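You operate a simulated robot arm through the tools that you are given. There is no shell and no other tool.

You run a simulated robot arm. Do the job below in one go: nothing can be reset, and whatever is moved stays where it is left.

Task
Slide the blue core on the air shaft and fill the shaft to the pressure on the card.
Fine: nozzle on before the tap opens; tap shut and hose vented before the nozzle goes back in its cup.

Only the result counts: the job must be done as asked and must still hold three seconds after the hand-in. Knocking over, shifting, dropping, spilling or breaking anything else fails it.

Robot
A 7-joint arm with a two-finger parallel gripper, fixed in place. Base frame: the origin is at the foot of the arm, x ahead of it, y to its left, z up; the work surface is at about z = 0.8. Readings come in m, degrees, newtons and seconds.
With the tool pointing down near the work surface it reaches from about 0.38 to 0.8 m from the base axis. Its first joint turns from -143.0 to 143.0 degrees. Payload 3 kg.
Tool frame: the origin (TCP) lies between the finger pads and is the grasp point; the fingertips stand 0.03 m ahead of it; z points along the fingers, y is the line along which they close. Largest opening 0.11 m; finger width 0.02, thickness 0.01; the body of the gripper, 0.048 by 0.112 m, starts 0.055 m behind the TCP.
Orientation is told as [roll, pitch, yaw] about the base's x, y, z axes, in that order, counted from this pose: with the fingers straight down and closing along the base's y, the tool's x points along the base's -x, its y along +y and its z along -z.

Tools
- The arm moves only by the tool jog_arm. Its argument "moves" is a list of rows, each an object of numbers (a shift or turn left out is 0, a gripper value left out holds the last): "fingers": the gripper command, from -1 (shut) to 1 (fully open), values between in proportion; "dx", "dy", "dz": the shift along the base's x, y, z in m; "rx", "ry", "rz": the turn, a rotation vector about the base's x, y, z in degrees. In form: [{"fingers": .., "dx": .., "dy": .., "dz": .., "rx": .., "ry": .., "rz": ..}, ...]. A call has 1 to 20 rows; each row is the pose to reach, as a shift and turn from the pose commanded when the call began. Each row takes 0.2 s and may step no farther than 0.05 m and 8.6 degrees from the row before; otherwise, or with a gripper value out of range, the whole call is refused. A pose out of reach is approached as far as the arm can. The call stops where the force on the tool passes 50 N (or 10 N more than at its start, if that is more) or the arm is blocked; 0.2 s more then pass. The fingers move at their own pace (about 0.153 m/s each) and stop on an object; they squeeze with about 45 N. The grip force told is the motor's: it shows also when the fingers shut on nothing. Time passes only in rows, and 0.2 s behind the last, so rows that repeat a pose let the fingers close. It gives the time, the measured TCP pose, the force on the tool (base axes), the opening and the grip force at its end, in the units of the frame above (readings bear some noise), with the torque about the TCP (base axes, N m) and any sound that the robot's microphone picked up.
- Cameras (640 x 400 px; columns grow to the right, rows downward): "scene" is fixed at [0.0495, -0.6496, 1.5738]; the picture's right is [0.60, -0.80, 0.00], its down [-0.43, -0.32, -0.84] and it looks along [0.67, 0.50, -0.54] (base axes); focal length 336 px, centre (320, 200). "wrist" rides on the gripper at [0.072, 0.017, -0.103] in the tool frame; the picture's right is [-0.23, 0.97, 0.00], its down [-0.76, -0.18, -0.62] and it looks along [-0.61, -0.14, 0.78] (tool axes); focal length 222 px, centre (320, 200). There is no depth. A picture from a camera that has moved, and an enlarged one, comes with that camera's place and axes in the base frame and with its lens.
- capture(camera): a new picture of that camera. It takes no simulated time.
- lift_body(by): slides the trunk up (or, below 0, down) by that many m; the arm rides with it, the base frame stays. It gives what a move gives, with no picture.
- close_up(camera, box): a new picture of the part [left, top, right, bottom] of that camera's present view, enlarged. It takes no simulated time.
- hand_in(): hands the job in; it is judged then, once.

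Nothing tells you positions but the pictures and the camera data. Unless the task says otherwise, let go and move clear before handing in.

The tools are called as a command line: name --argument value ..., lists and objects as JSON in quotes. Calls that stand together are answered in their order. jog_arm: Moves the arm, as the interface text tells. Its arguments: {"type":"object","properties":{"moves":{"type":"array"}},"required":["moves"]} The other tools are called the same way: lift_body (by) slides the trunk up or down; capture (camera) takes a picture; close_up (camera, box) takes an enlarged picture of a part of a camera's view; hand_in () hands the job in.

At the start:

```text
time_s: 0.0
position: [0.5086, -0.0902, 1.2108]
ee_rot: [0.0, 0.0, 0.1]
wrist_force: [0.7, -0.1, -0.5]
torque: [0.0, -0.02, 0.02]
finger_gap: 0.1099
finger_force: 0.1
trunk travel left (down, up): [-0.35, 0.14]
```

scene: 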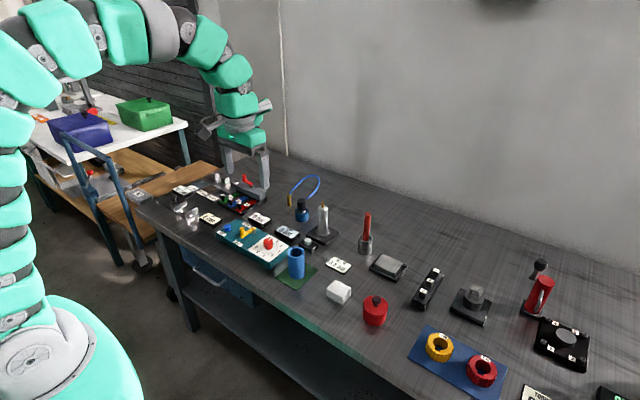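
wrist: 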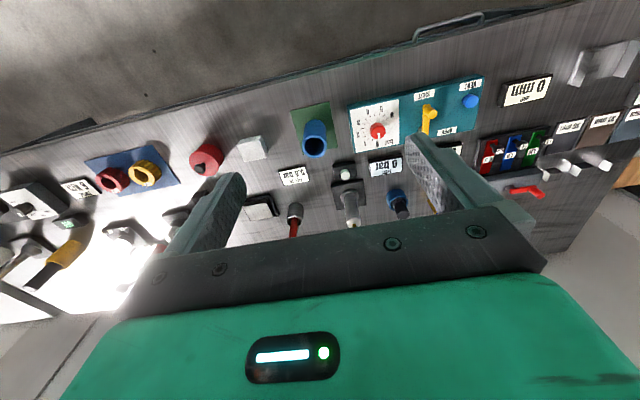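

I see a crowded bench with a blue core on a green mat, a teal panel with a regulator knob, yellow tap and a blue button, an air shaft and a hose nozzle. I'll take enlarged pictures before moving anything.

close_up --camera "scene" --box '[160, 160, 360, 285]'

close_up --camera "scene" --box '[210, 190, 350, 278]'

close_up --camera "scene" --box '[320, 240, 640, 400]'

close_up --camera "wrist" --box '[260, 60, 500, 240]'

close_up --camera "wrist" --box '[440, 20, 640, 220]'

```text
3.20 times, centred on (260, 222) of scene
camera zoom: at [0.0495, -0.6496, 1.5738], right [0.6, -0.8, 0.0], down [-0.43, -0.32, -0.84], along [0.67, 0.5, -0.54], focal length 1076 px, centre (512, 128)
```

zoom: 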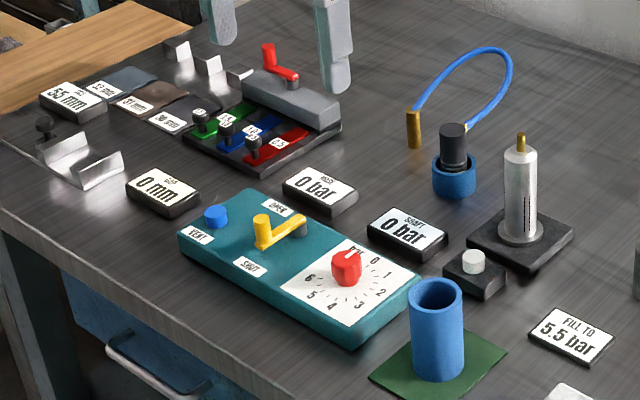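

```text
4.55 times, centred on (280, 234) of scene
camera zoom: at [0.0495, -0.6496, 1.5738], right [0.6, -0.8, 0.0], down [-0.43, -0.32, -0.84], along [0.67, 0.5, -0.54], focal length 1529 px, centre (502, 46)
```

zoom: 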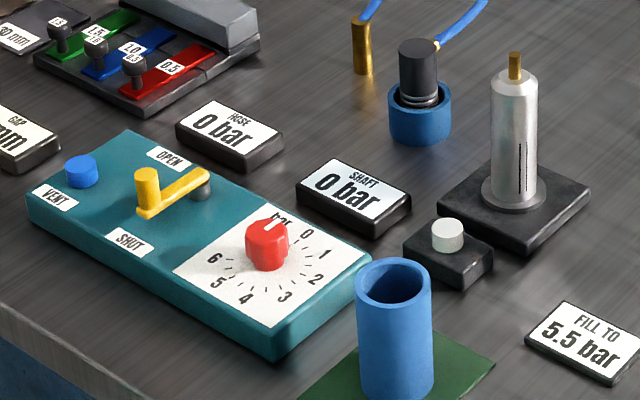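

```text
2.00 times, centred on (480, 320) of scene
camera zoom: at [0.0495, -0.6496, 1.5738], right [0.6, -0.8, 0.0], down [-0.43, -0.32, -0.84], along [0.67, 0.5, -0.54], focal length 673 px, centre (0, -40)
```

zoom: 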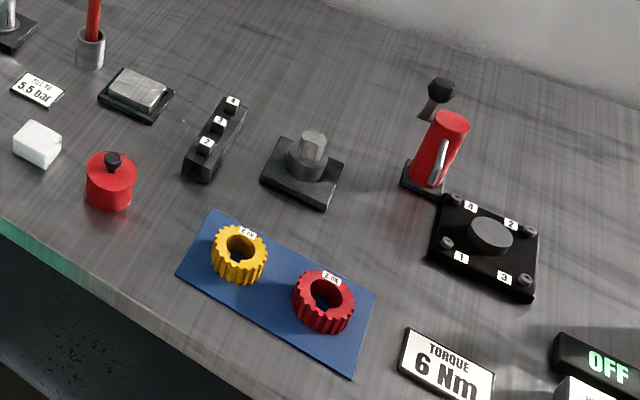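

```text
2.22 times, centred on (380, 150) of wrist
camera zoom: at [0.4363, -0.0726, 1.3128], right [0.23, 0.97, 0.0], down [0.76, -0.18, 0.62], along [0.61, -0.14, -0.78], focal length 494 px, centre (187, 311)
```

zoom: 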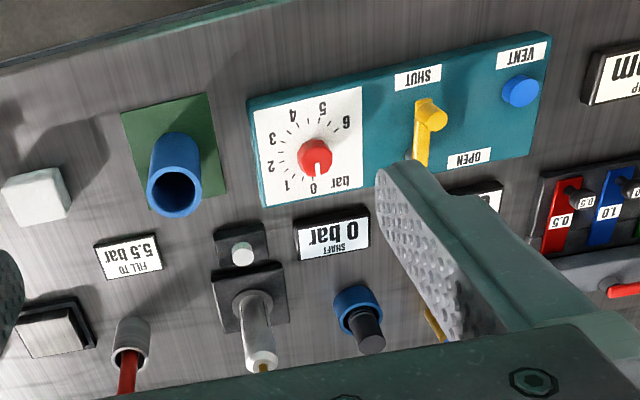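

```text
2.00 times, centred on (540, 120) of wrist
camera zoom: at [0.4363, -0.0726, 1.3128], right [0.23, 0.97, 0.0], down [0.76, -0.18, 0.62], along [0.61, -0.14, -0.78], focal length 444 px, centre (-120, 360)
```

zoom: 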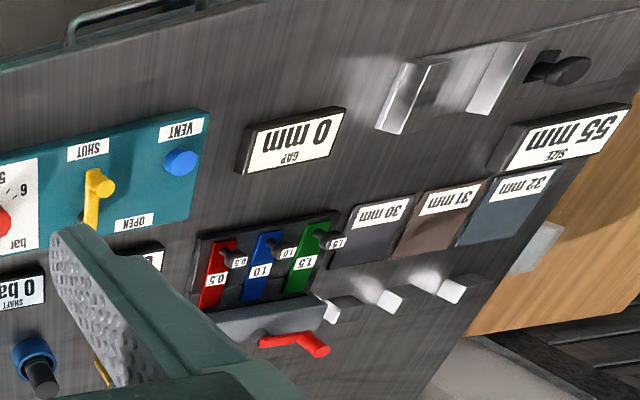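

The blue core stands at about (0.626, -0.126), the shaft at about (0.822, -0.083) with its tip at z≈0.95, and the regulator knob at about (0.635, 0.005). Next I move the wrist camera back and lower so I can look at the panel more closely.

jog_arm --moves '[{"fingers": 1, "dx": -0.02, "dy": 0.026, "dz": -0.022}, {"dx": -0.04, "dy": 0.052, "dz": -0.044}, {"dx": -0.06, "dy": 0.078, "dz": -0.066}, {"dx": -0.08, "dy": 0.104, "dz": -0.088}, {"dx": -0.0986, "dy": 0.13, "dz": -0.11}, {"dx": -0.0986, "dy": 0.13, "dz": -0.11}]'

capture --camera "wrist"

```text
time_s: 1.4
position: [0.4097, 0.0392, 1.1018]
ee_rot: [-0.1, 0.2, 0.1]
wrist_force: [0.0, -0.3, 0.8]
torque: [-0.02, -0.02, 0.0]
finger_gap: 0.1099
finger_force: 0.1
trunk travel left (down, up): [-0.35, 0.14]
```

```text
taken
camera wrist: at [0.3378, 0.0574, 1.2036], right [0.23, 0.97, 0.0], down [0.76, -0.18, 0.62], along [0.61, -0.14, -0.78], focal length 222 px, centre (320, 200)
```

wrist: 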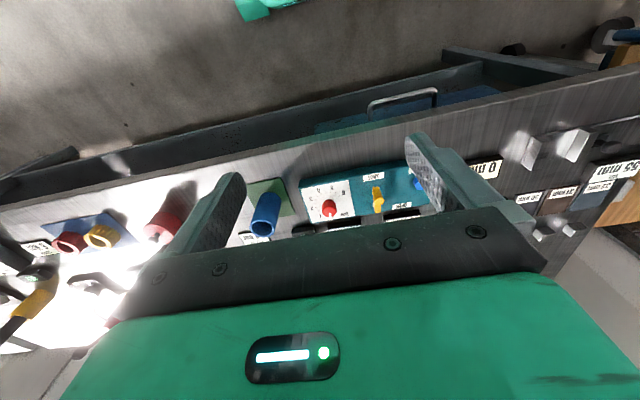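

The gripper body hides the lower half of the wrist view, so the camera needs to sit nearly above the panel. I move forward and take enlarged pictures of the dial and tap.

jog_arm --moves '[{"dx": 0.04}, {"dx": 0.08}, {"dx": 0.12}, {"dx": 0.15, "dz": 0.02}, {"dx": 0.15, "dz": 0.02}]'

capture --camera "wrist"

close_up --camera "wrist" --box '[240, 80, 440, 220]'

close_up --camera "scene" --box '[270, 165, 350, 265]'

```text
time_s: 2.6
position: [0.5602, 0.0377, 1.1192]
ee_rot: [0.0, 0.2, 0.2]
wrist_force: [0.2, 0.0, -0.2]
torque: [0.02, -0.01, 0.04]
finger_gap: 0.11
finger_force: 0.0
trunk travel left (down, up): [-0.35, 0.14]
```

```text
taken
camera wrist: at [0.4876, 0.0565, 1.2227], right [0.23, 0.97, 0.0], down [0.76, -0.18, 0.62], along [0.61, -0.14, -0.78], focal length 222 px, centre (320, 200)
```

wrist: 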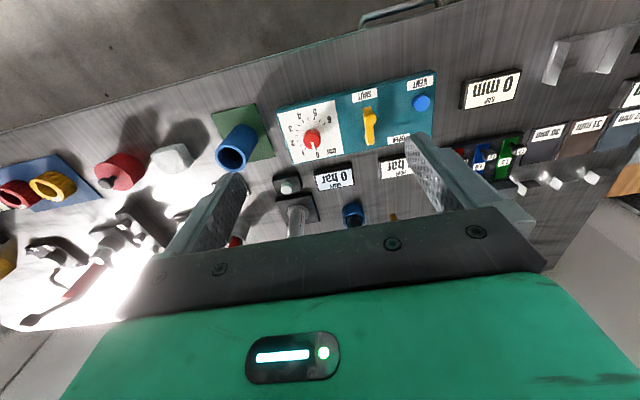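

```text
2.86 times, centred on (340, 150) of wrist
camera zoom: at [0.4876, 0.0565, 1.2227], right [0.23, 0.97, 0.0], down [0.76, -0.18, 0.62], along [0.61, -0.14, -0.78], focal length 635 px, centre (263, 343)
```

zoom: 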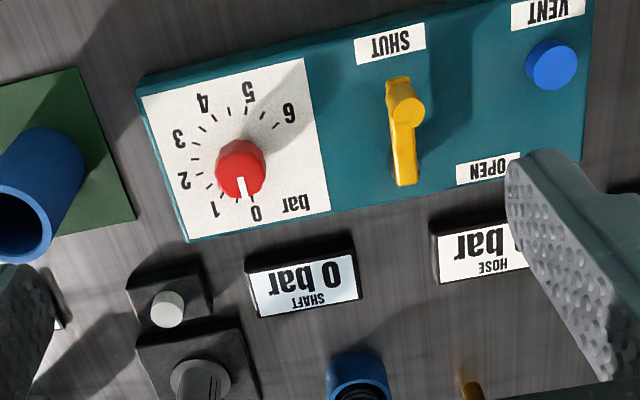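

```text
4.00 times, centred on (310, 215) of scene
camera zoom: at [0.0495, -0.6496, 1.5738], right [0.6, -0.8, 0.0], down [-0.43, -0.32, -0.84], along [0.67, 0.5, -0.54], focal length 1345 px, centre (360, 140)
```

zoom: 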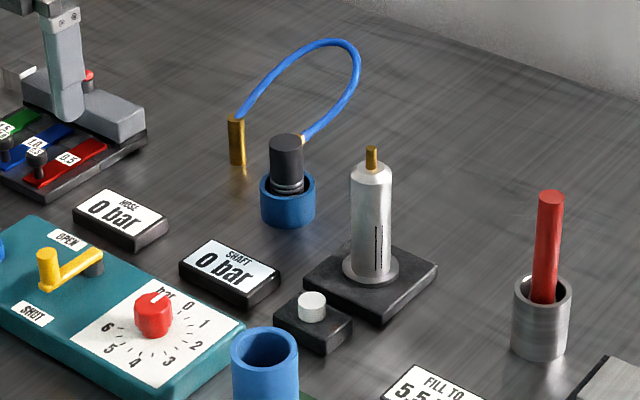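

The dial is 0.1 m square, centred near (0.642, 0.005), with 40° per bar clockwise from +x. The tap pivot is near (0.665, 0.104) with its handle post at (0.613, 0.104), the vent button is near (0.625, 0.195), and the nozzle cup is near (0.85, 0.045). I go above the core next and refine its position.

jog_arm --moves '[{"fingers": 1, "dx": 0.013, "dy": -0.033, "dz": -0.02}, {"dx": 0.026, "dy": -0.066, "dz": -0.04}, {"dx": 0.039, "dy": -0.099, "dz": -0.06}, {"dx": 0.052, "dy": -0.132, "dz": -0.08}, {"dx": 0.066, "dy": -0.164, "dz": -0.1}, {"dx": 0.066, "dy": -0.164, "dz": -0.1}]'

capture --camera "wrist"

close_up --camera "scene" --box '[250, 190, 370, 290]'

```text
time_s: 4.0
position: [0.6264, -0.1259, 1.0207]
ee_rot: [0.0, 0.1, 0.0]
wrist_force: [1.1, -1.3, 0.0]
torque: [0.03, 0.0, 0.01]
finger_gap: 0.1102
finger_force: 0.1
trunk travel left (down, up): [-0.35, 0.14]
```

```text
taken
camera wrist: at [0.5551, -0.1077, 1.1231], right [0.23, 0.97, 0.0], down [0.76, -0.18, 0.62], along [0.61, -0.14, -0.78], focal length 222 px, centre (320, 200)
```

wrist: 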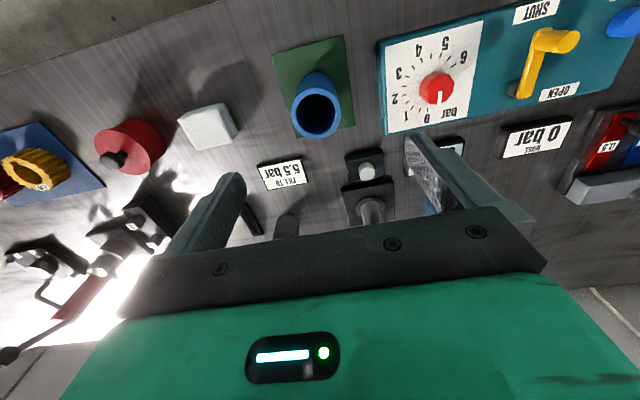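

```text
4.00 times, centred on (310, 240) of scene
camera zoom: at [0.0495, -0.6496, 1.5738], right [0.6, -0.8, 0.0], down [-0.43, -0.32, -0.84], along [0.67, 0.5, -0.54], focal length 1345 px, centre (360, 40)
```

zoom: 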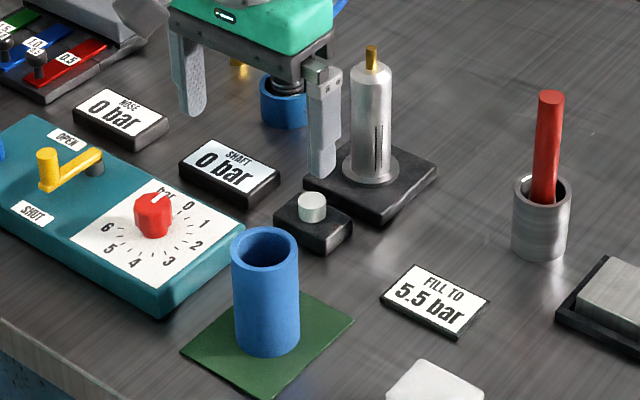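

The core is nearly centred between the fingers in y; I zoom in on the core and the shaft to judge hole and shaft diameters before going down.

close_up --camera "wrist" --box '[260, 40, 420, 220]'

close_up --camera "scene" --box '[300, 190, 365, 260]'

close_up --camera "scene" --box '[270, 230, 340, 290]'

```text
2.22 times, centred on (340, 130) of wrist
camera zoom: at [0.5551, -0.1077, 1.1231], right [0.23, 0.97, 0.0], down [0.76, -0.18, 0.62], along [0.61, -0.14, -0.78], focal length 494 px, centre (276, 356)
```

zoom: 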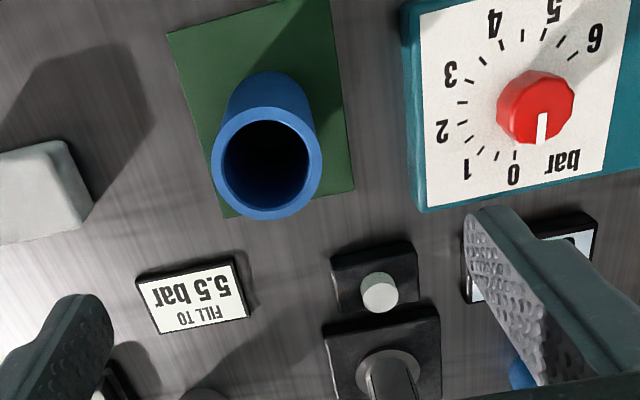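

```text
5.71 times, centred on (332, 225) of scene
camera zoom: at [0.0495, -0.6496, 1.5738], right [0.6, -0.8, 0.0], down [-0.43, -0.32, -0.84], along [0.67, 0.5, -0.54], focal length 1922 px, centre (249, 57)
```

zoom: 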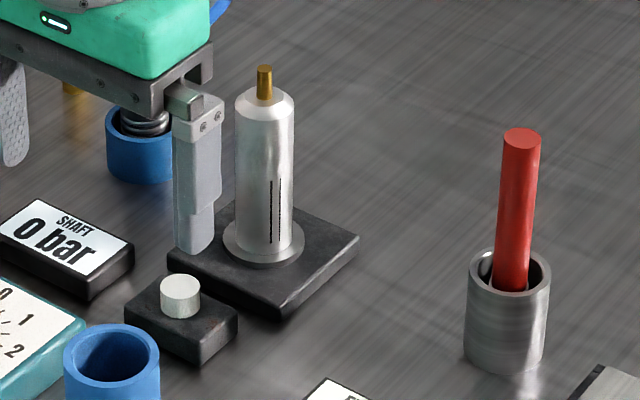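

```text
6.67 times, centred on (305, 260) of scene
camera zoom: at [0.0495, -0.6496, 1.5738], right [0.6, -0.8, 0.0], down [-0.43, -0.32, -0.84], along [0.67, 0.5, -0.54], focal length 2242 px, centre (420, -200)
```

zoom: 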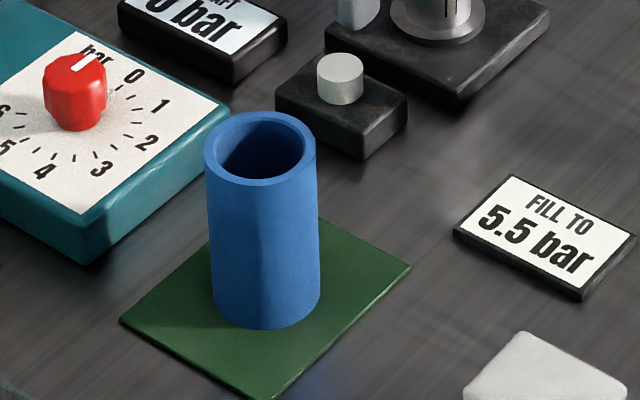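

Core outer diameter is about 51 mm with a 41 mm hole and the shaft is about 36 mm, so there's a few mm of clearance. I descend on the core at (0.624, -0.128), grip it near its top and hold.

jog_arm --moves '[{"fingers": 1, "dx": -0.0025, "dy": -0.002, "dz": -0.03}, {"dx": -0.0025, "dy": -0.002, "dz": -0.065}, {"dx": -0.0025, "dy": -0.002, "dz": -0.1}, {"dx": -0.0025, "dy": -0.002, "dz": -0.125}, {"dx": -0.0025, "dy": -0.002, "dz": -0.137}, {"dx": -0.0025, "dy": -0.002, "dz": -0.137}]'

close_up --camera "scene" --box '[250, 200, 350, 290]'

capture --camera "wrist"

```text
time_s: 5.4
position: [0.6235, -0.1274, 0.8841]
ee_rot: [0.0, 0.0, 0.2]
wrist_force: [-0.1, -0.7, -0.4]
torque: [-0.04, 0.0, 0.02]
finger_gap: 0.1102
finger_force: 0.1
trunk travel left (down, up): [-0.35, 0.14]
```

```text
4.44 times, centred on (300, 245) of scene
camera zoom: at [0.0495, -0.6496, 1.5738], right [0.6, -0.8, 0.0], down [-0.43, -0.32, -0.84], along [0.67, 0.5, -0.54], focal length 1495 px, centre (409, 0)
```

zoom: 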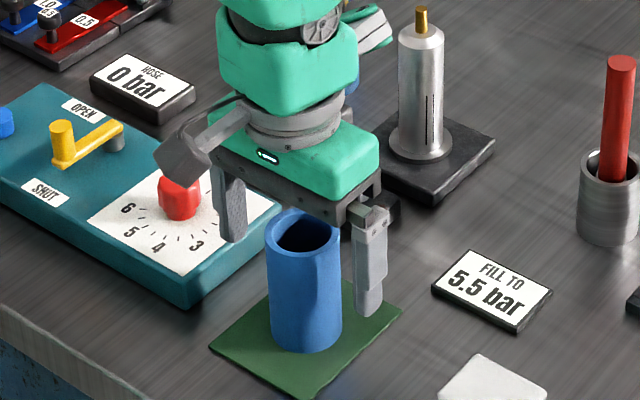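

```text
taken
camera wrist: at [0.5515, -0.1089, 0.987], right [0.23, 0.97, 0.0], down [0.76, -0.18, 0.62], along [0.61, -0.14, -0.78], focal length 222 px, centre (320, 200)
```

wrist: 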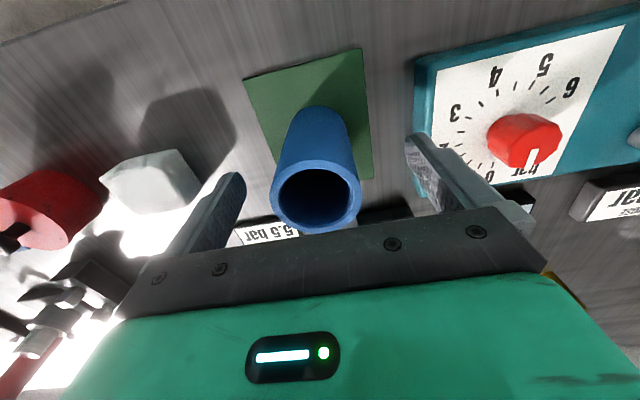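

The core top sits between the pads, centred. I close the fingers on it now.

jog_arm --moves '[{"fingers": -1}, {"fingers": -1}, {"fingers": -1}, {"fingers": -1}]'

capture --camera "wrist"

```text
time_s: 6.4
position: [0.6233, -0.1268, 0.8854]
ee_rot: [0.0, 0.0, 0.1]
wrist_force: [0.4, -1.0, -0.1]
torque: [-0.04, -0.06, -0.03]
finger_gap: 0.0493
finger_force: 45.2
trunk travel left (down, up): [-0.35, 0.14]
```

```text
taken
camera wrist: at [0.5515, -0.1089, 0.9872], right [0.23, 0.97, 0.0], down [0.76, -0.18, 0.62], along [0.61, -0.14, -0.78], focal length 222 px, centre (320, 200)
```

wrist: 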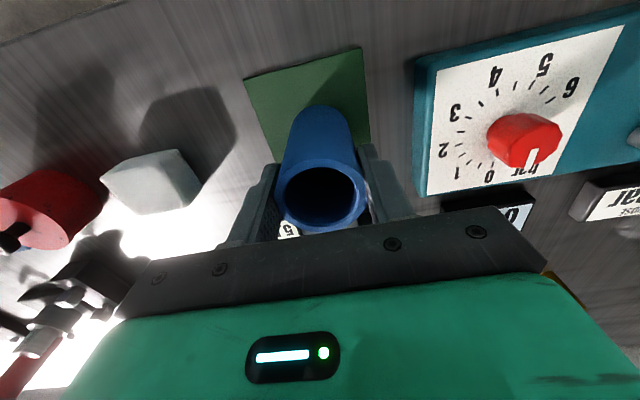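

The core is held with a 49.3 mm gap. I lift it clear and carry it towards the shaft, stopping short to check the reach.

jog_arm --moves '[{"fingers": -1, "dz": 0.02}, {"dz": 0.06}, {"dz": 0.1}, {"dz": 0.14}, {"dz": 0.18}, {"dz": 0.2}, {"dx": 0.04, "dy": 0.009, "dz": 0.2}, {"dx": 0.08, "dy": 0.018, "dz": 0.2}, {"dx": 0.12, "dy": 0.027, "dz": 0.2}, {"dx": 0.15, "dy": 0.034, "dz": 0.2}, {"dx": 0.175, "dy": 0.039, "dz": 0.2}, {"dx": 0.198, "dy": 0.044, "dz": 0.2}, {"dx": 0.198, "dy": 0.044, "dz": 0.2}]'

capture --camera "wrist"

capture --camera "scene"

close_up --camera "scene" --box '[270, 140, 370, 260]'

```text
time_s: 9.2
position: [0.7611, -0.0947, 1.085]
ee_rot: [0.1, 0.1, 0.1]
wrist_force: [0.4, 0.2, -0.6]
torque: [-0.01, 0.0, -0.01]
finger_gap: 0.0491
finger_force: 44.9
out of reach, approached as far as the arm can: row 10, 11, 12, 13
trunk travel left (down, up): [-0.35, 0.14]
```

```text
taken
camera wrist: at [0.6894, -0.0757, 1.1871], right [0.23, 0.97, 0.0], down [0.76, -0.18, 0.62], along [0.61, -0.14, -0.78], focal length 222 px, centre (320, 200)
```

wrist: 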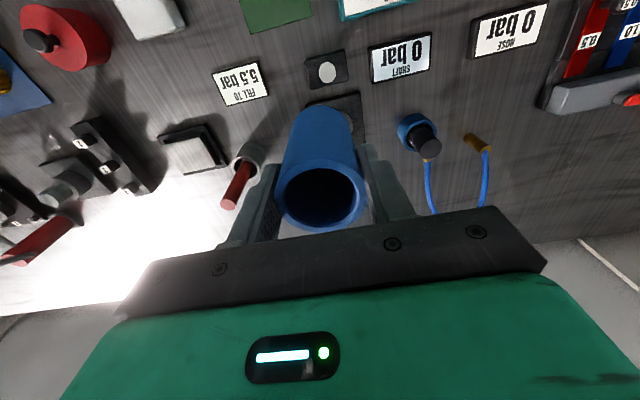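

```text
taken
```

scene: 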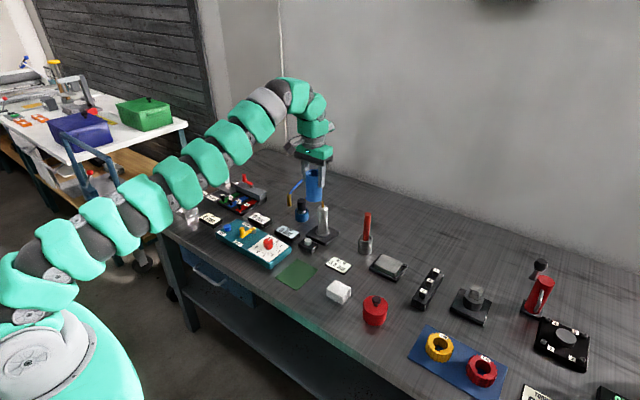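

```text
3.33 times, centred on (320, 200) of scene
camera zoom: at [0.0495, -0.6496, 1.5738], right [0.6, -0.8, 0.0], down [-0.43, -0.32, -0.84], along [0.67, 0.5, -0.54], focal length 1121 px, centre (320, 200)
```

zoom: 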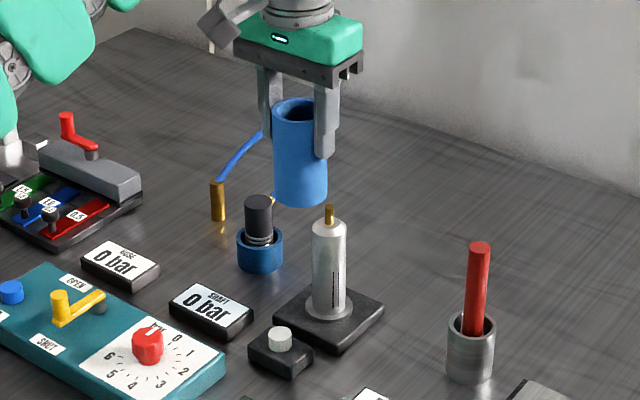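

Straight down the arm stops at x≈0.76, so the shaft is out of reach in that posture; I need the tool pitched forward about 30° while the core stays upright. That means setting the core back on its mat and regripping it with a tilted tool. First a small backward move, to see which pose my commands are counted from.

jog_arm --moves '[{"fingers": -1, "dx": -0.04, "dy": -0.009}, {"dx": -0.08, "dy": -0.018}, {"dx": -0.1, "dy": -0.022}, {"dx": -0.1, "dy": -0.022}]'

```text
time_s: 10.2
position: [0.66, -0.1157, 1.0867]
ee_rot: [0.0, 0.1, 0.1]
wrist_force: [0.5, -0.3, -0.1]
torque: [0.01, 0.02, 0.01]
finger_gap: 0.0489
finger_force: 44.7
trunk travel left (down, up): [-0.35, 0.14]
```

Commands count from where the arm actually stopped. I carry the core back over the mat, set it down gently and release it.

jog_arm --moves '[{"fingers": -1, "dx": -0.037, "dy": -0.0105}, {"dx": -0.037, "dy": -0.0105, "dz": -0.045}, {"dx": -0.037, "dy": -0.0105, "dz": -0.09}, {"dx": -0.037, "dy": -0.0105, "dz": -0.135}, {"dx": -0.037, "dy": -0.0105, "dz": -0.17}, {"dx": -0.037, "dy": -0.0105, "dz": -0.19}, {"dx": -0.037, "dy": -0.0105, "dz": -0.198}, {"dx": -0.037, "dy": -0.0105, "dz": -0.198}]'

close_up --camera "scene" --box '[250, 200, 350, 290]'

```text
time_s: 12.0
position: [0.6279, -0.1265, 0.8872]
ee_rot: [0.1, 0.2, 0.1]
wrist_force: [-1.0, -0.2, -0.7]
torque: [-0.01, 0.0, -0.01]
finger_gap: 0.0491
finger_force: 45.3
trunk travel left (down, up): [-0.35, 0.14]
```

```text
4.44 times, centred on (300, 245) of scene
camera zoom: at [0.0495, -0.6496, 1.5738], right [0.6, -0.8, 0.0], down [-0.43, -0.32, -0.84], along [0.67, 0.5, -0.54], focal length 1495 px, centre (409, 0)
```

zoom: 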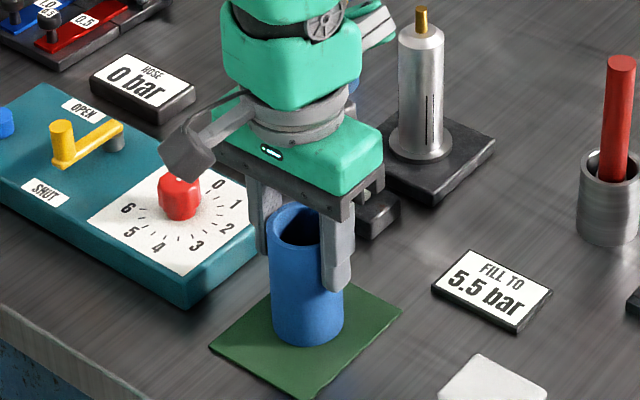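

The core is a millimetre or two above the mat. I ease it down the rest of the way and see whether the force rises.

jog_arm --moves '[{"fingers": -1, "dz": -0.001}, {"dz": -0.002}, {"dz": -0.003}, {"dz": -0.003}]'

```text
time_s: 13.0
position: [0.6265, -0.1279, 0.8864]
ee_rot: [0.0, -0.2, 0.1]
wrist_force: [2.8, 4.5, 21.5]
torque: [0.43, 0.01, -0.02]
finger_gap: 0.0493
finger_force: 45.2
trunk travel left (down, up): [-0.35, 0.14]
```

Contact is confirmed at 21 N. I relax slightly, open the fingers and rise above the core.

jog_arm --moves '[{"fingers": -1, "dz": 0.001}, {"fingers": 1, "dz": 0.0015}, {"fingers": 1, "dz": 0.0015}, {"fingers": 1, "dz": 0.0015}, {"fingers": 1, "dz": 0.03}, {"fingers": 1, "dz": 0.07}, {"fingers": 1, "dz": 0.11}, {"fingers": 1, "dz": 0.15}, {"fingers": 1, "dz": 0.15}]'

close_up --camera "scene" --box '[250, 200, 350, 290]'

```text
time_s: 15.0
position: [0.6258, -0.1258, 1.0328]
ee_rot: [0.0, 0.0, 0.1]
wrist_force: [0.2, -0.8, -0.9]
torque: [0.01, -0.01, 0.04]
finger_gap: 0.1102
finger_force: 0.0
trunk travel left (down, up): [-0.35, 0.14]
```

```text
4.44 times, centred on (300, 245) of scene
camera zoom: at [0.0495, -0.6496, 1.5738], right [0.6, -0.8, 0.0], down [-0.43, -0.32, -0.84], along [0.67, 0.5, -0.54], focal length 1495 px, centre (409, 0)
```

zoom: 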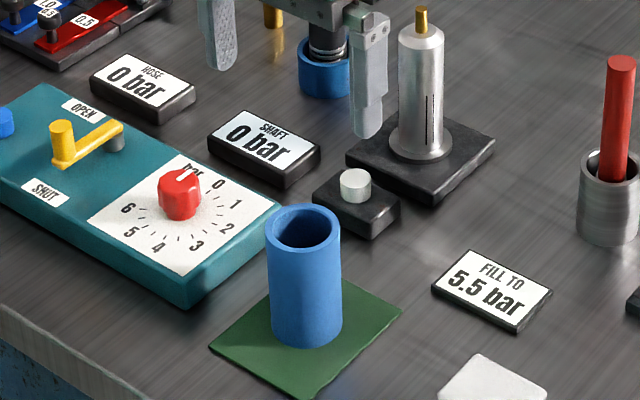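

The core is back upright near (0.627, -0.127). I now tilt the tool forward 30° up here and test the reach above the shaft with empty fingers.

jog_arm --moves '[{"fingers": 1, "dz": 0.02, "ry": -7.5}, {"dz": 0.04, "ry": -15}, {"dz": 0.05, "ry": -22.5}, {"dz": 0.05, "ry": -30}, {"dx": 0.04, "dy": 0.01, "dz": 0.05, "ry": -30}, {"dx": 0.08, "dy": 0.02, "dz": 0.05, "ry": -30}, {"dx": 0.12, "dy": 0.03, "dz": 0.05, "ry": -30}, {"dx": 0.16, "dy": 0.04, "dz": 0.05, "ry": -30}, {"dx": 0.197, "dy": 0.044, "dz": 0.05, "ry": -30}, {"dx": 0.197, "dy": 0.044, "dz": 0.05, "ry": -30}]'

capture --camera "wrist"

close_up --camera "scene" --box '[270, 140, 370, 260]'

```text
time_s: 17.2
position: [0.821, -0.085, 1.0846]
ee_rot: [0.1, -29.9, 0.2]
wrist_force: [0.1, 0.5, -1.2]
torque: [0.02, -0.01, -0.01]
finger_gap: 0.1099
finger_force: 0.0
trunk travel left (down, up): [-0.35, 0.14]
```

```text
taken
camera wrist: at [0.7076, -0.0658, 1.1355], right [0.2, 0.97, 0.11], down [0.35, -0.18, 0.92], along [0.92, -0.14, -0.38], focal length 222 px, centre (320, 200)
```

wrist: 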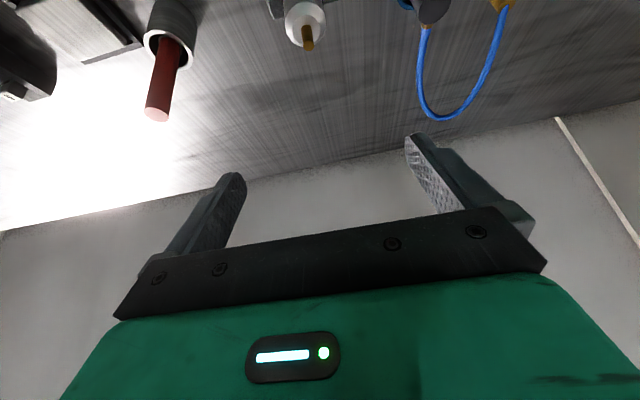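

```text
3.33 times, centred on (320, 200) of scene
camera zoom: at [0.0495, -0.6496, 1.5738], right [0.6, -0.8, 0.0], down [-0.43, -0.32, -0.84], along [0.67, 0.5, -0.54], focal length 1121 px, centre (320, 200)
```

zoom: 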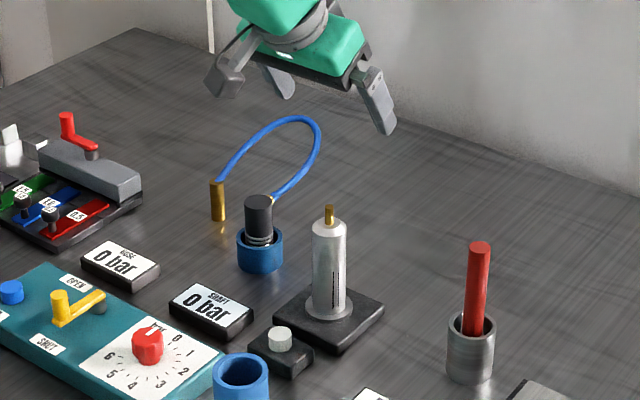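

With 30° tilt the arm reaches the shaft; combining both cameras I put the shaft axis at about (0.826, -0.079) with the tip at z≈0.948. I go back and regrip the core with the tilted tool.

jog_arm --moves '[{"fingers": 1, "dx": -0.04, "dy": -0.009}, {"dx": -0.08, "dy": -0.018}, {"dx": -0.12, "dy": -0.027}, {"dx": -0.16, "dy": -0.036}, {"dx": -0.1945, "dy": -0.042, "dz": -0.01}, {"dx": -0.1945, "dy": -0.042, "dz": -0.05}, {"dx": -0.1945, "dy": -0.042, "dz": -0.09}, {"dx": -0.1945, "dy": -0.042, "dz": -0.13}, {"dx": -0.1945, "dy": -0.042, "dz": -0.165}, {"dx": -0.1945, "dy": -0.042, "dz": -0.19}, {"dx": -0.1945, "dy": -0.042, "dz": -0.2006}, {"dx": -0.1945, "dy": -0.042, "dz": -0.2006}]'

capture --camera "wrist"

close_up --camera "scene" --box '[250, 200, 350, 290]'

```text
time_s: 19.8
position: [0.6263, -0.1258, 0.8832]
ee_rot: [-0.1, -30.0, 0.1]
wrist_force: [0.1, -0.7, 0.2]
torque: [0.01, 0.01, 0.02]
finger_gap: 0.1101
finger_force: 0.0
trunk travel left (down, up): [-0.35, 0.14]
```

```text
taken
camera wrist: at [0.5133, -0.1076, 0.9349], right [0.2, 0.97, 0.11], down [0.35, -0.18, 0.92], along [0.92, -0.14, -0.37], focal length 222 px, centre (320, 200)
```

wrist: 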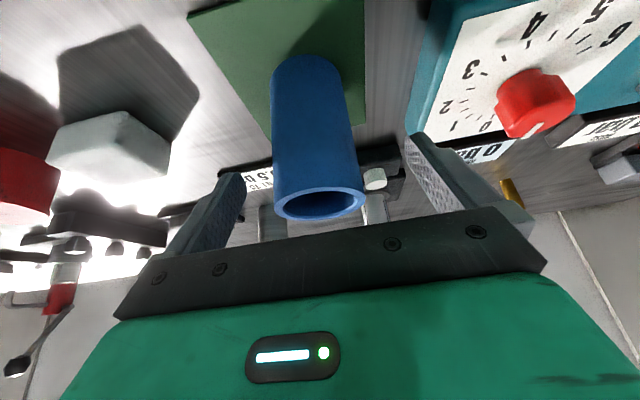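

```text
4.44 times, centred on (300, 245) of scene
camera zoom: at [0.0495, -0.6496, 1.5738], right [0.6, -0.8, 0.0], down [-0.43, -0.32, -0.84], along [0.67, 0.5, -0.54], focal length 1495 px, centre (409, 0)
```

zoom: 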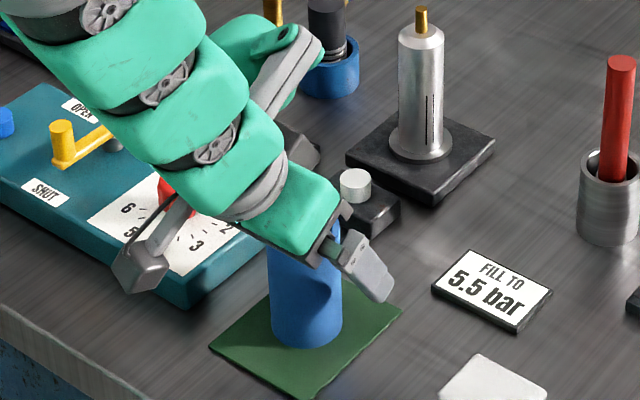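

The core sits between the tilted pads. I close the fingers and check the grip.

jog_arm --moves '[{"fingers": -1}, {"fingers": -1}, {"fingers": -1}, {"fingers": -1}]'

jog_arm --moves '[{"fingers": -1, "dz": 0.03}, {"dz": 0.07}, {"dz": 0.11}, {"dz": 0.15}, {"dz": 0.18}, {"dz": 0.2}, {"dx": 0.04, "dy": 0.01, "dz": 0.2}, {"dx": 0.08, "dy": 0.02, "dz": 0.2}, {"dx": 0.12, "dy": 0.03, "dz": 0.2}, {"dx": 0.16, "dy": 0.04, "dz": 0.2}, {"dx": 0.1995, "dy": 0.0475, "dz": 0.2}, {"dx": 0.1995, "dy": 0.0475, "dz": 0.2}]'

capture --camera "wrist"

close_up --camera "scene" --box '[290, 150, 370, 250]'

```text
time_s: 20.8
position: [0.6267, -0.1263, 0.8828]
ee_rot: [-0.1, -30.1, 0.1]
wrist_force: [1.0, -1.6, 3.7]
torque: [-0.04, -0.17, -0.06]
finger_gap: 0.0489
finger_force: 45.1
trunk travel left (down, up): [-0.35, 0.14]
```

```text
time_s: 23.4
position: [0.8297, -0.0773, 1.0799]
ee_rot: [0.1, -29.9, -0.1]
wrist_force: [0.7, -0.6, -1.3]
torque: [0.03, 0.02, 0.01]
finger_gap: 0.0489
finger_force: 44.5
trunk travel left (down, up): [-0.35, 0.14]
```

```text
taken
camera wrist: at [0.716, -0.0588, 1.1327], right [0.2, 0.97, 0.11], down [0.35, -0.18, 0.92], along [0.92, -0.14, -0.37], focal length 222 px, centre (320, 200)
```

wrist: 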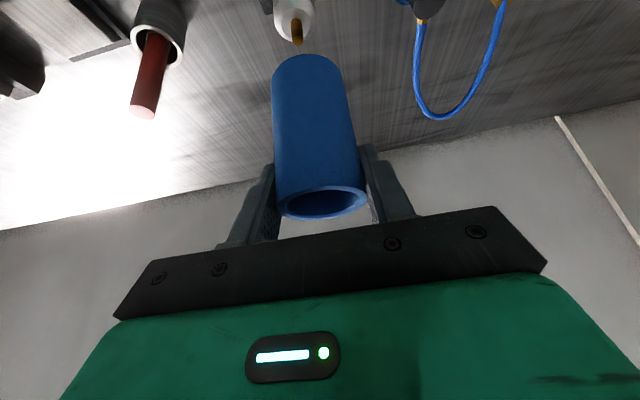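

```text
4.00 times, centred on (330, 200) of scene
camera zoom: at [0.0495, -0.6496, 1.5738], right [0.6, -0.8, 0.0], down [-0.43, -0.32, -0.84], along [0.67, 0.5, -0.54], focal length 1345 px, centre (280, 200)
```

zoom: 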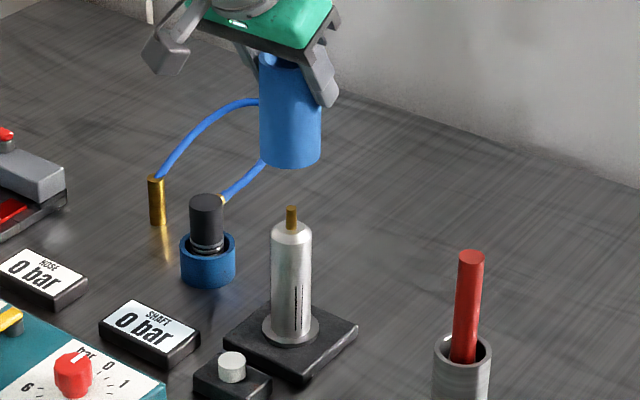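

Reached. The core hangs above the shaft; I take high-zoom pictures from both cameras to fix the remaining offset before lowering.

close_up --camera "wrist" --box '[250, 0, 390, 230]'

close_up --camera "wrist" --box '[250, 0, 350, 62]'

close_up --camera "scene" --box '[315, 155, 360, 240]'

close_up --camera "scene" --box '[312, 160, 352, 185]'

close_up --camera "scene" --box '[312, 195, 352, 245]'

```text
1.74 times, centred on (320, 115) of wrist
camera zoom: at [0.716, -0.0588, 1.1327], right [0.2, 0.97, 0.11], down [0.35, -0.18, 0.92], along [0.92, -0.14, -0.37], focal length 386 px, centre (320, 348)
```

zoom: 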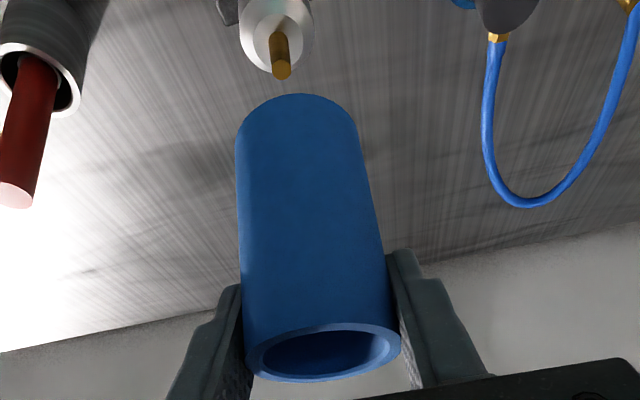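

```text
6.40 times, centred on (300, 31) of wrist
camera zoom: at [0.716, -0.0588, 1.1327], right [0.2, 0.97, 0.11], down [0.35, -0.18, 0.92], along [0.92, -0.14, -0.37], focal length 1422 px, centre (448, 1282)
```

zoom: 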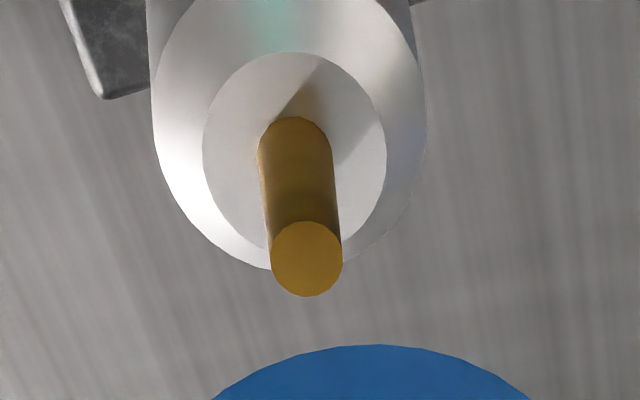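

```text
4.71 times, centred on (338, 198) of scene
camera zoom: at [0.0495, -0.6496, 1.5738], right [0.6, -0.8, 0.0], down [-0.43, -0.32, -0.84], along [0.67, 0.5, -0.54], focal length 1583 px, centre (238, 212)
```

zoom: 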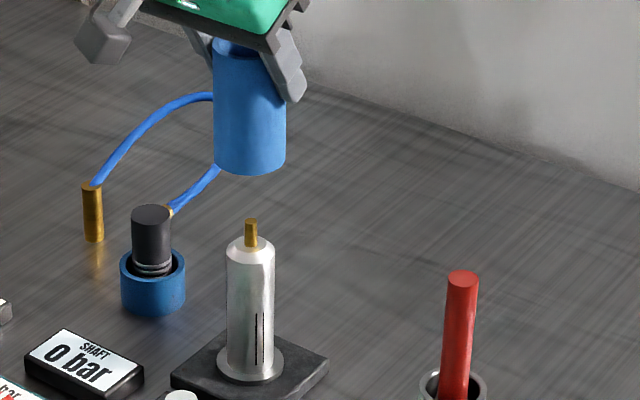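

```text
16.00 times, centred on (332, 172) of scene
camera zoom: at [0.0495, -0.6496, 1.5738], right [0.6, -0.8, 0.0], down [-0.43, -0.32, -0.84], along [0.67, 0.5, -0.54], focal length 5381 px, centre (128, 640)
```

zoom: 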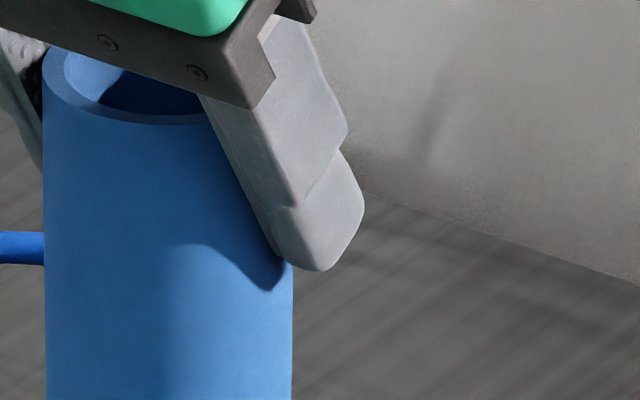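

```text
8.00 times, centred on (332, 220) of scene
camera zoom: at [0.0495, -0.6496, 1.5738], right [0.6, -0.8, 0.0], down [-0.43, -0.32, -0.84], along [0.67, 0.5, -0.54], focal length 2690 px, centre (224, 40)
```

zoom: 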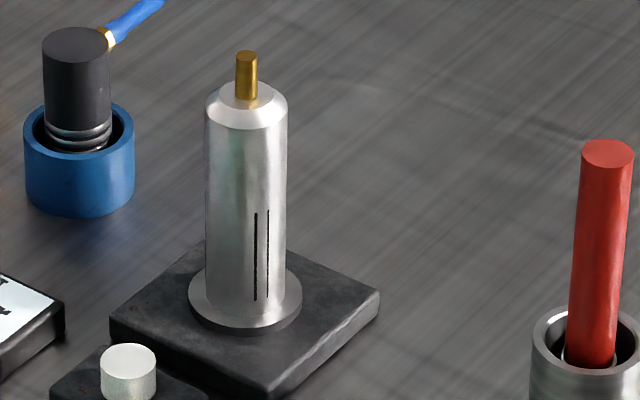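

Both views say the shaft lies about 1 mm nearer and 2.6 mm more to the right (-y) than the held core. I correct by that and lower until the core's lower rim is just above the tip.

jog_arm --moves '[{"fingers": -1, "dx": -0.001, "dy": -0.0026}, {"dx": -0.001, "dy": -0.0026, "dz": -0.02}, {"dx": -0.001, "dy": -0.0026, "dz": -0.035}, {"dx": -0.001, "dy": -0.0026, "dz": -0.042}, {"dx": -0.001, "dy": -0.0026, "dz": -0.042}]'

close_up --camera "wrist" --box '[250, 0, 390, 230]'

close_up --camera "scene" --box '[312, 170, 352, 195]'

close_up --camera "scene" --box '[312, 195, 352, 245]'

```text
time_s: 24.6
position: [0.8255, -0.0808, 1.0397]
ee_rot: [-0.1, -29.9, 0.0]
wrist_force: [0.9, -0.8, -0.6]
torque: [0.02, 0.01, -0.02]
finger_gap: 0.0493
finger_force: 45.3
trunk travel left (down, up): [-0.35, 0.14]
```

```text
1.74 times, centred on (320, 115) of wrist
camera zoom: at [0.7118, -0.062, 1.0924], right [0.2, 0.97, 0.11], down [0.35, -0.18, 0.92], along [0.92, -0.14, -0.38], focal length 386 px, centre (320, 348)
```

zoom: 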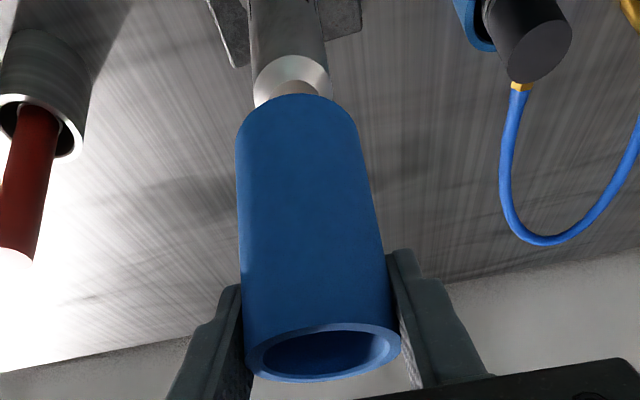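

```text
16.00 times, centred on (332, 182) of scene
camera zoom: at [0.0495, -0.6496, 1.5738], right [0.6, -0.8, 0.0], down [-0.43, -0.32, -0.84], along [0.67, 0.5, -0.54], focal length 5381 px, centre (128, 480)
```

zoom: 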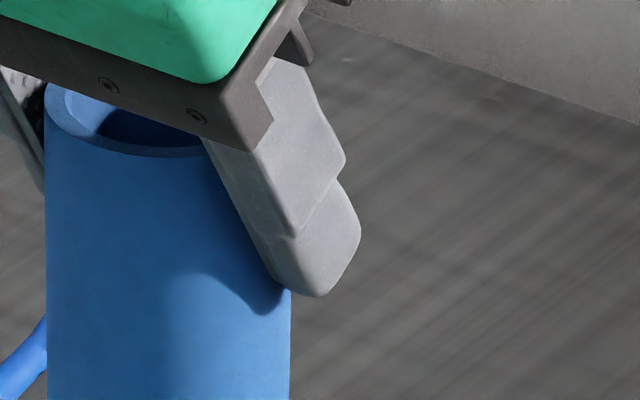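

```text
8.00 times, centred on (332, 220) of scene
camera zoom: at [0.0495, -0.6496, 1.5738], right [0.6, -0.8, 0.0], down [-0.43, -0.32, -0.84], along [0.67, 0.5, -0.54], focal length 2690 px, centre (224, 40)
```

zoom: 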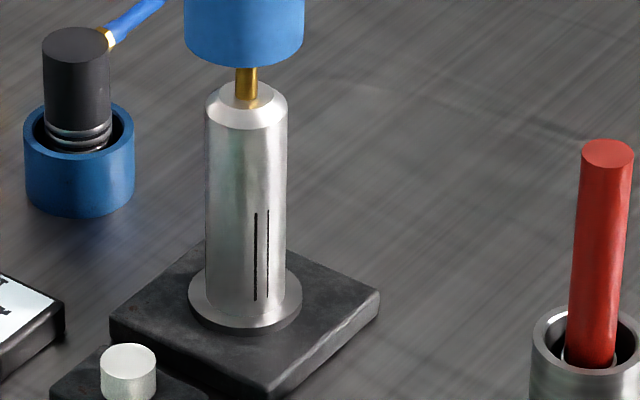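

After settling, the shaft appears 2.7 mm further out and 0.6 mm to the left of the core axis, which agrees with my earlier estimate of (0.828, -0.080). I correct, let it settle and lower so that the tip enters the core.

jog_arm --moves '[{"fingers": -1, "dx": 0.0027, "dy": 0.0006}, {"dx": 0.0027, "dy": 0.0006}, {"dx": 0.0027, "dy": 0.0006, "dz": -0.008}, {"dx": 0.0027, "dy": 0.0006, "dz": -0.016}, {"dx": 0.0027, "dy": 0.0006, "dz": -0.016}, {"dx": 0.0027, "dy": 0.0006, "dz": -0.016}]'

close_up --camera "wrist" --box '[250, 0, 390, 230]'

close_up --camera "scene" --box '[312, 195, 352, 245]'

```text
time_s: 26.0
position: [0.8296, -0.0796, 1.0243]
ee_rot: [-0.1, -30.1, 0.1]
wrist_force: [0.2, 0.9, 0.5]
torque: [-0.02, 0.01, 0.01]
finger_gap: 0.0491
finger_force: 45.4
trunk travel left (down, up): [-0.35, 0.14]
```

```text
1.74 times, centred on (320, 115) of wrist
camera zoom: at [0.7151, -0.0616, 1.0762], right [0.2, 0.97, 0.11], down [0.35, -0.18, 0.92], along [0.92, -0.14, -0.37], focal length 386 px, centre (320, 348)
```

zoom: 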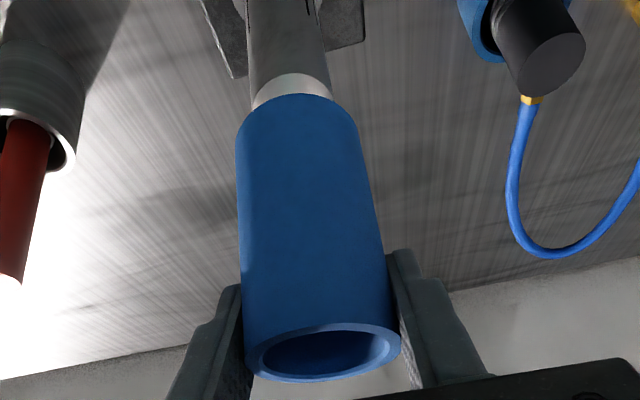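

```text
8.00 times, centred on (332, 220) of scene
camera zoom: at [0.0495, -0.6496, 1.5738], right [0.6, -0.8, 0.0], down [-0.43, -0.32, -0.84], along [0.67, 0.5, -0.54], focal length 2690 px, centre (224, 40)
```

zoom: 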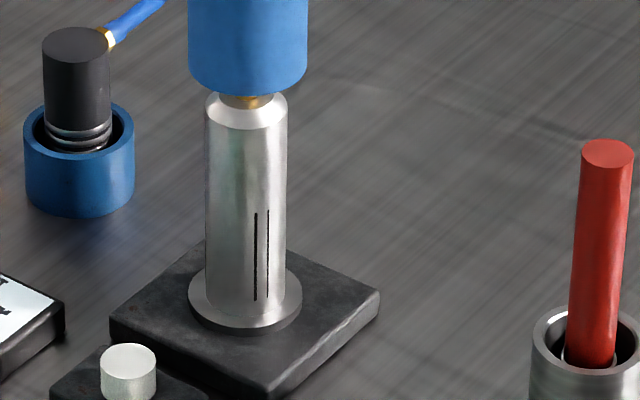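

The core is concentric with the shaft in both views to well under a millimetre. I lower further in small steps, watching the force.

jog_arm --moves '[{"fingers": -1, "dz": -0.005}, {"dz": -0.01}, {"dz": -0.015}, {"dz": -0.02}, {"dz": -0.025}, {"dz": -0.025}]'

close_up --camera "scene" --box '[312, 185, 352, 235]'

```text
time_s: 27.4
position: [0.8296, -0.0806, 0.9997]
ee_rot: [0.1, -30.1, 0.1]
wrist_force: [0.8, -0.4, -1.1]
torque: [-0.03, 0.02, -0.03]
finger_gap: 0.0489
finger_force: 45.4
trunk travel left (down, up): [-0.35, 0.14]
```

```text
8.00 times, centred on (332, 210) of scene
camera zoom: at [0.0495, -0.6496, 1.5738], right [0.6, -0.8, 0.0], down [-0.43, -0.32, -0.84], along [0.67, 0.5, -0.54], focal length 2690 px, centre (224, 120)
```

zoom: 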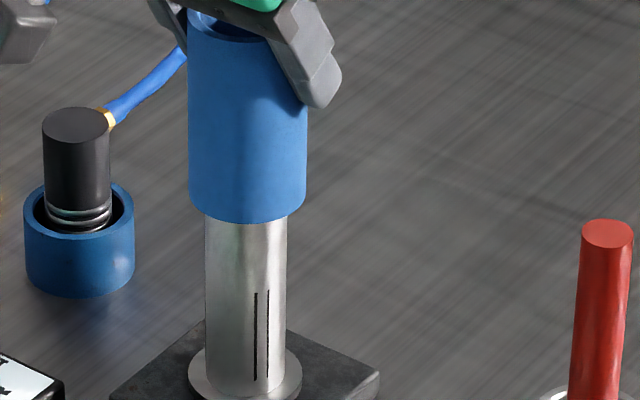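

The core has slipped over the shaft with no contact force. I continue down most of the way.

jog_arm --moves '[{"fingers": -1, "dz": -0.012}, {"dz": -0.024}, {"dz": -0.036}, {"dz": -0.048}, {"dz": -0.06}, {"dz": -0.072}, {"dz": -0.08}, {"dz": -0.08}]'

close_up --camera "scene" --box '[302, 185, 362, 255]'

close_up --camera "wrist" --box '[220, 100, 420, 260]'

```text
time_s: 29.2
position: [0.8292, -0.0794, 0.9182]
ee_rot: [0.0, -29.9, 0.0]
wrist_force: [0.5, -0.6, -1.6]
torque: [-0.02, -0.01, 0.0]
finger_gap: 0.0493
finger_force: 44.8
trunk travel left (down, up): [-0.35, 0.14]
```

```text
5.71 times, centred on (332, 220) of scene
camera zoom: at [0.0495, -0.6496, 1.5738], right [0.6, -0.8, 0.0], down [-0.43, -0.32, -0.84], along [0.67, 0.5, -0.54], focal length 1922 px, centre (251, 86)
```

zoom: 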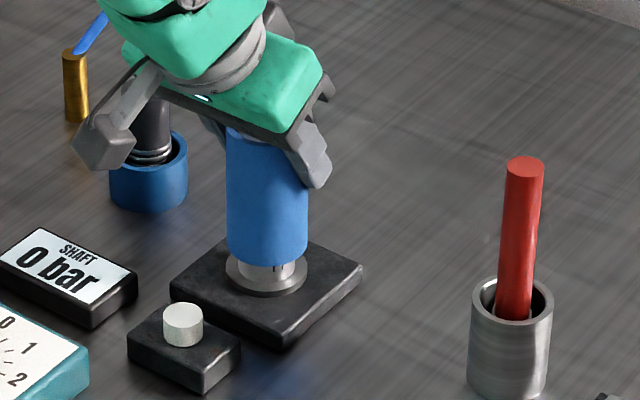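

```text
2.50 times, centred on (320, 180) of wrist
camera zoom: at [0.7151, -0.0613, 0.9711], right [0.2, 0.97, 0.11], down [0.35, -0.18, 0.92], along [0.92, -0.14, -0.37], focal length 555 px, centre (320, 250)
```

zoom: 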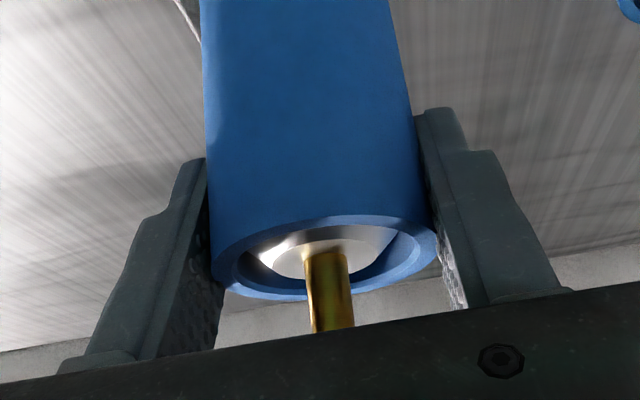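

About 15 mm remain to the flange. I lower slowly until contact.

jog_arm --moves '[{"fingers": -1, "dz": -0.006}, {"dz": -0.011}, {"dz": -0.013}, {"dz": -0.0145}, {"dz": -0.0155}, {"dz": -0.0155}]'

close_up --camera "scene" --box '[302, 185, 362, 255]'

```text
time_s: 30.6
position: [0.8287, -0.0801, 0.9044]
ee_rot: [0.0, -30.0, 0.2]
wrist_force: [-0.1, -0.1, -1.1]
torque: [0.05, -0.03, 0.03]
finger_gap: 0.049
finger_force: 45.4
trunk travel left (down, up): [-0.35, 0.14]
```

```text
5.71 times, centred on (332, 220) of scene
camera zoom: at [0.0495, -0.6496, 1.5738], right [0.6, -0.8, 0.0], down [-0.43, -0.32, -0.84], along [0.67, 0.5, -0.54], focal length 1922 px, centre (251, 86)
```

zoom: 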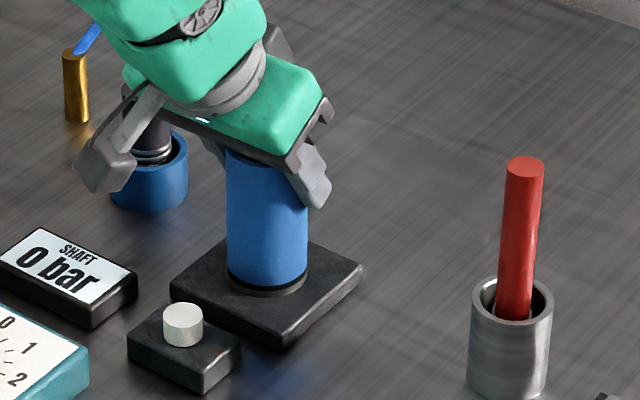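

The rim is a few millimetres above the flange. I keep easing down.

jog_arm --moves '[{"fingers": -1, "dz": -0.001}, {"dz": -0.002}, {"dz": -0.003}, {"dz": -0.003}]'

```text
time_s: 31.6
position: [0.8289, -0.0777, 0.901]
ee_rot: [0.0, -29.9, 0.1]
wrist_force: [-0.4, -0.2, -0.2]
torque: [0.02, 0.02, 0.02]
finger_gap: 0.0488
finger_force: 45.8
trunk travel left (down, up): [-0.35, 0.14]
```

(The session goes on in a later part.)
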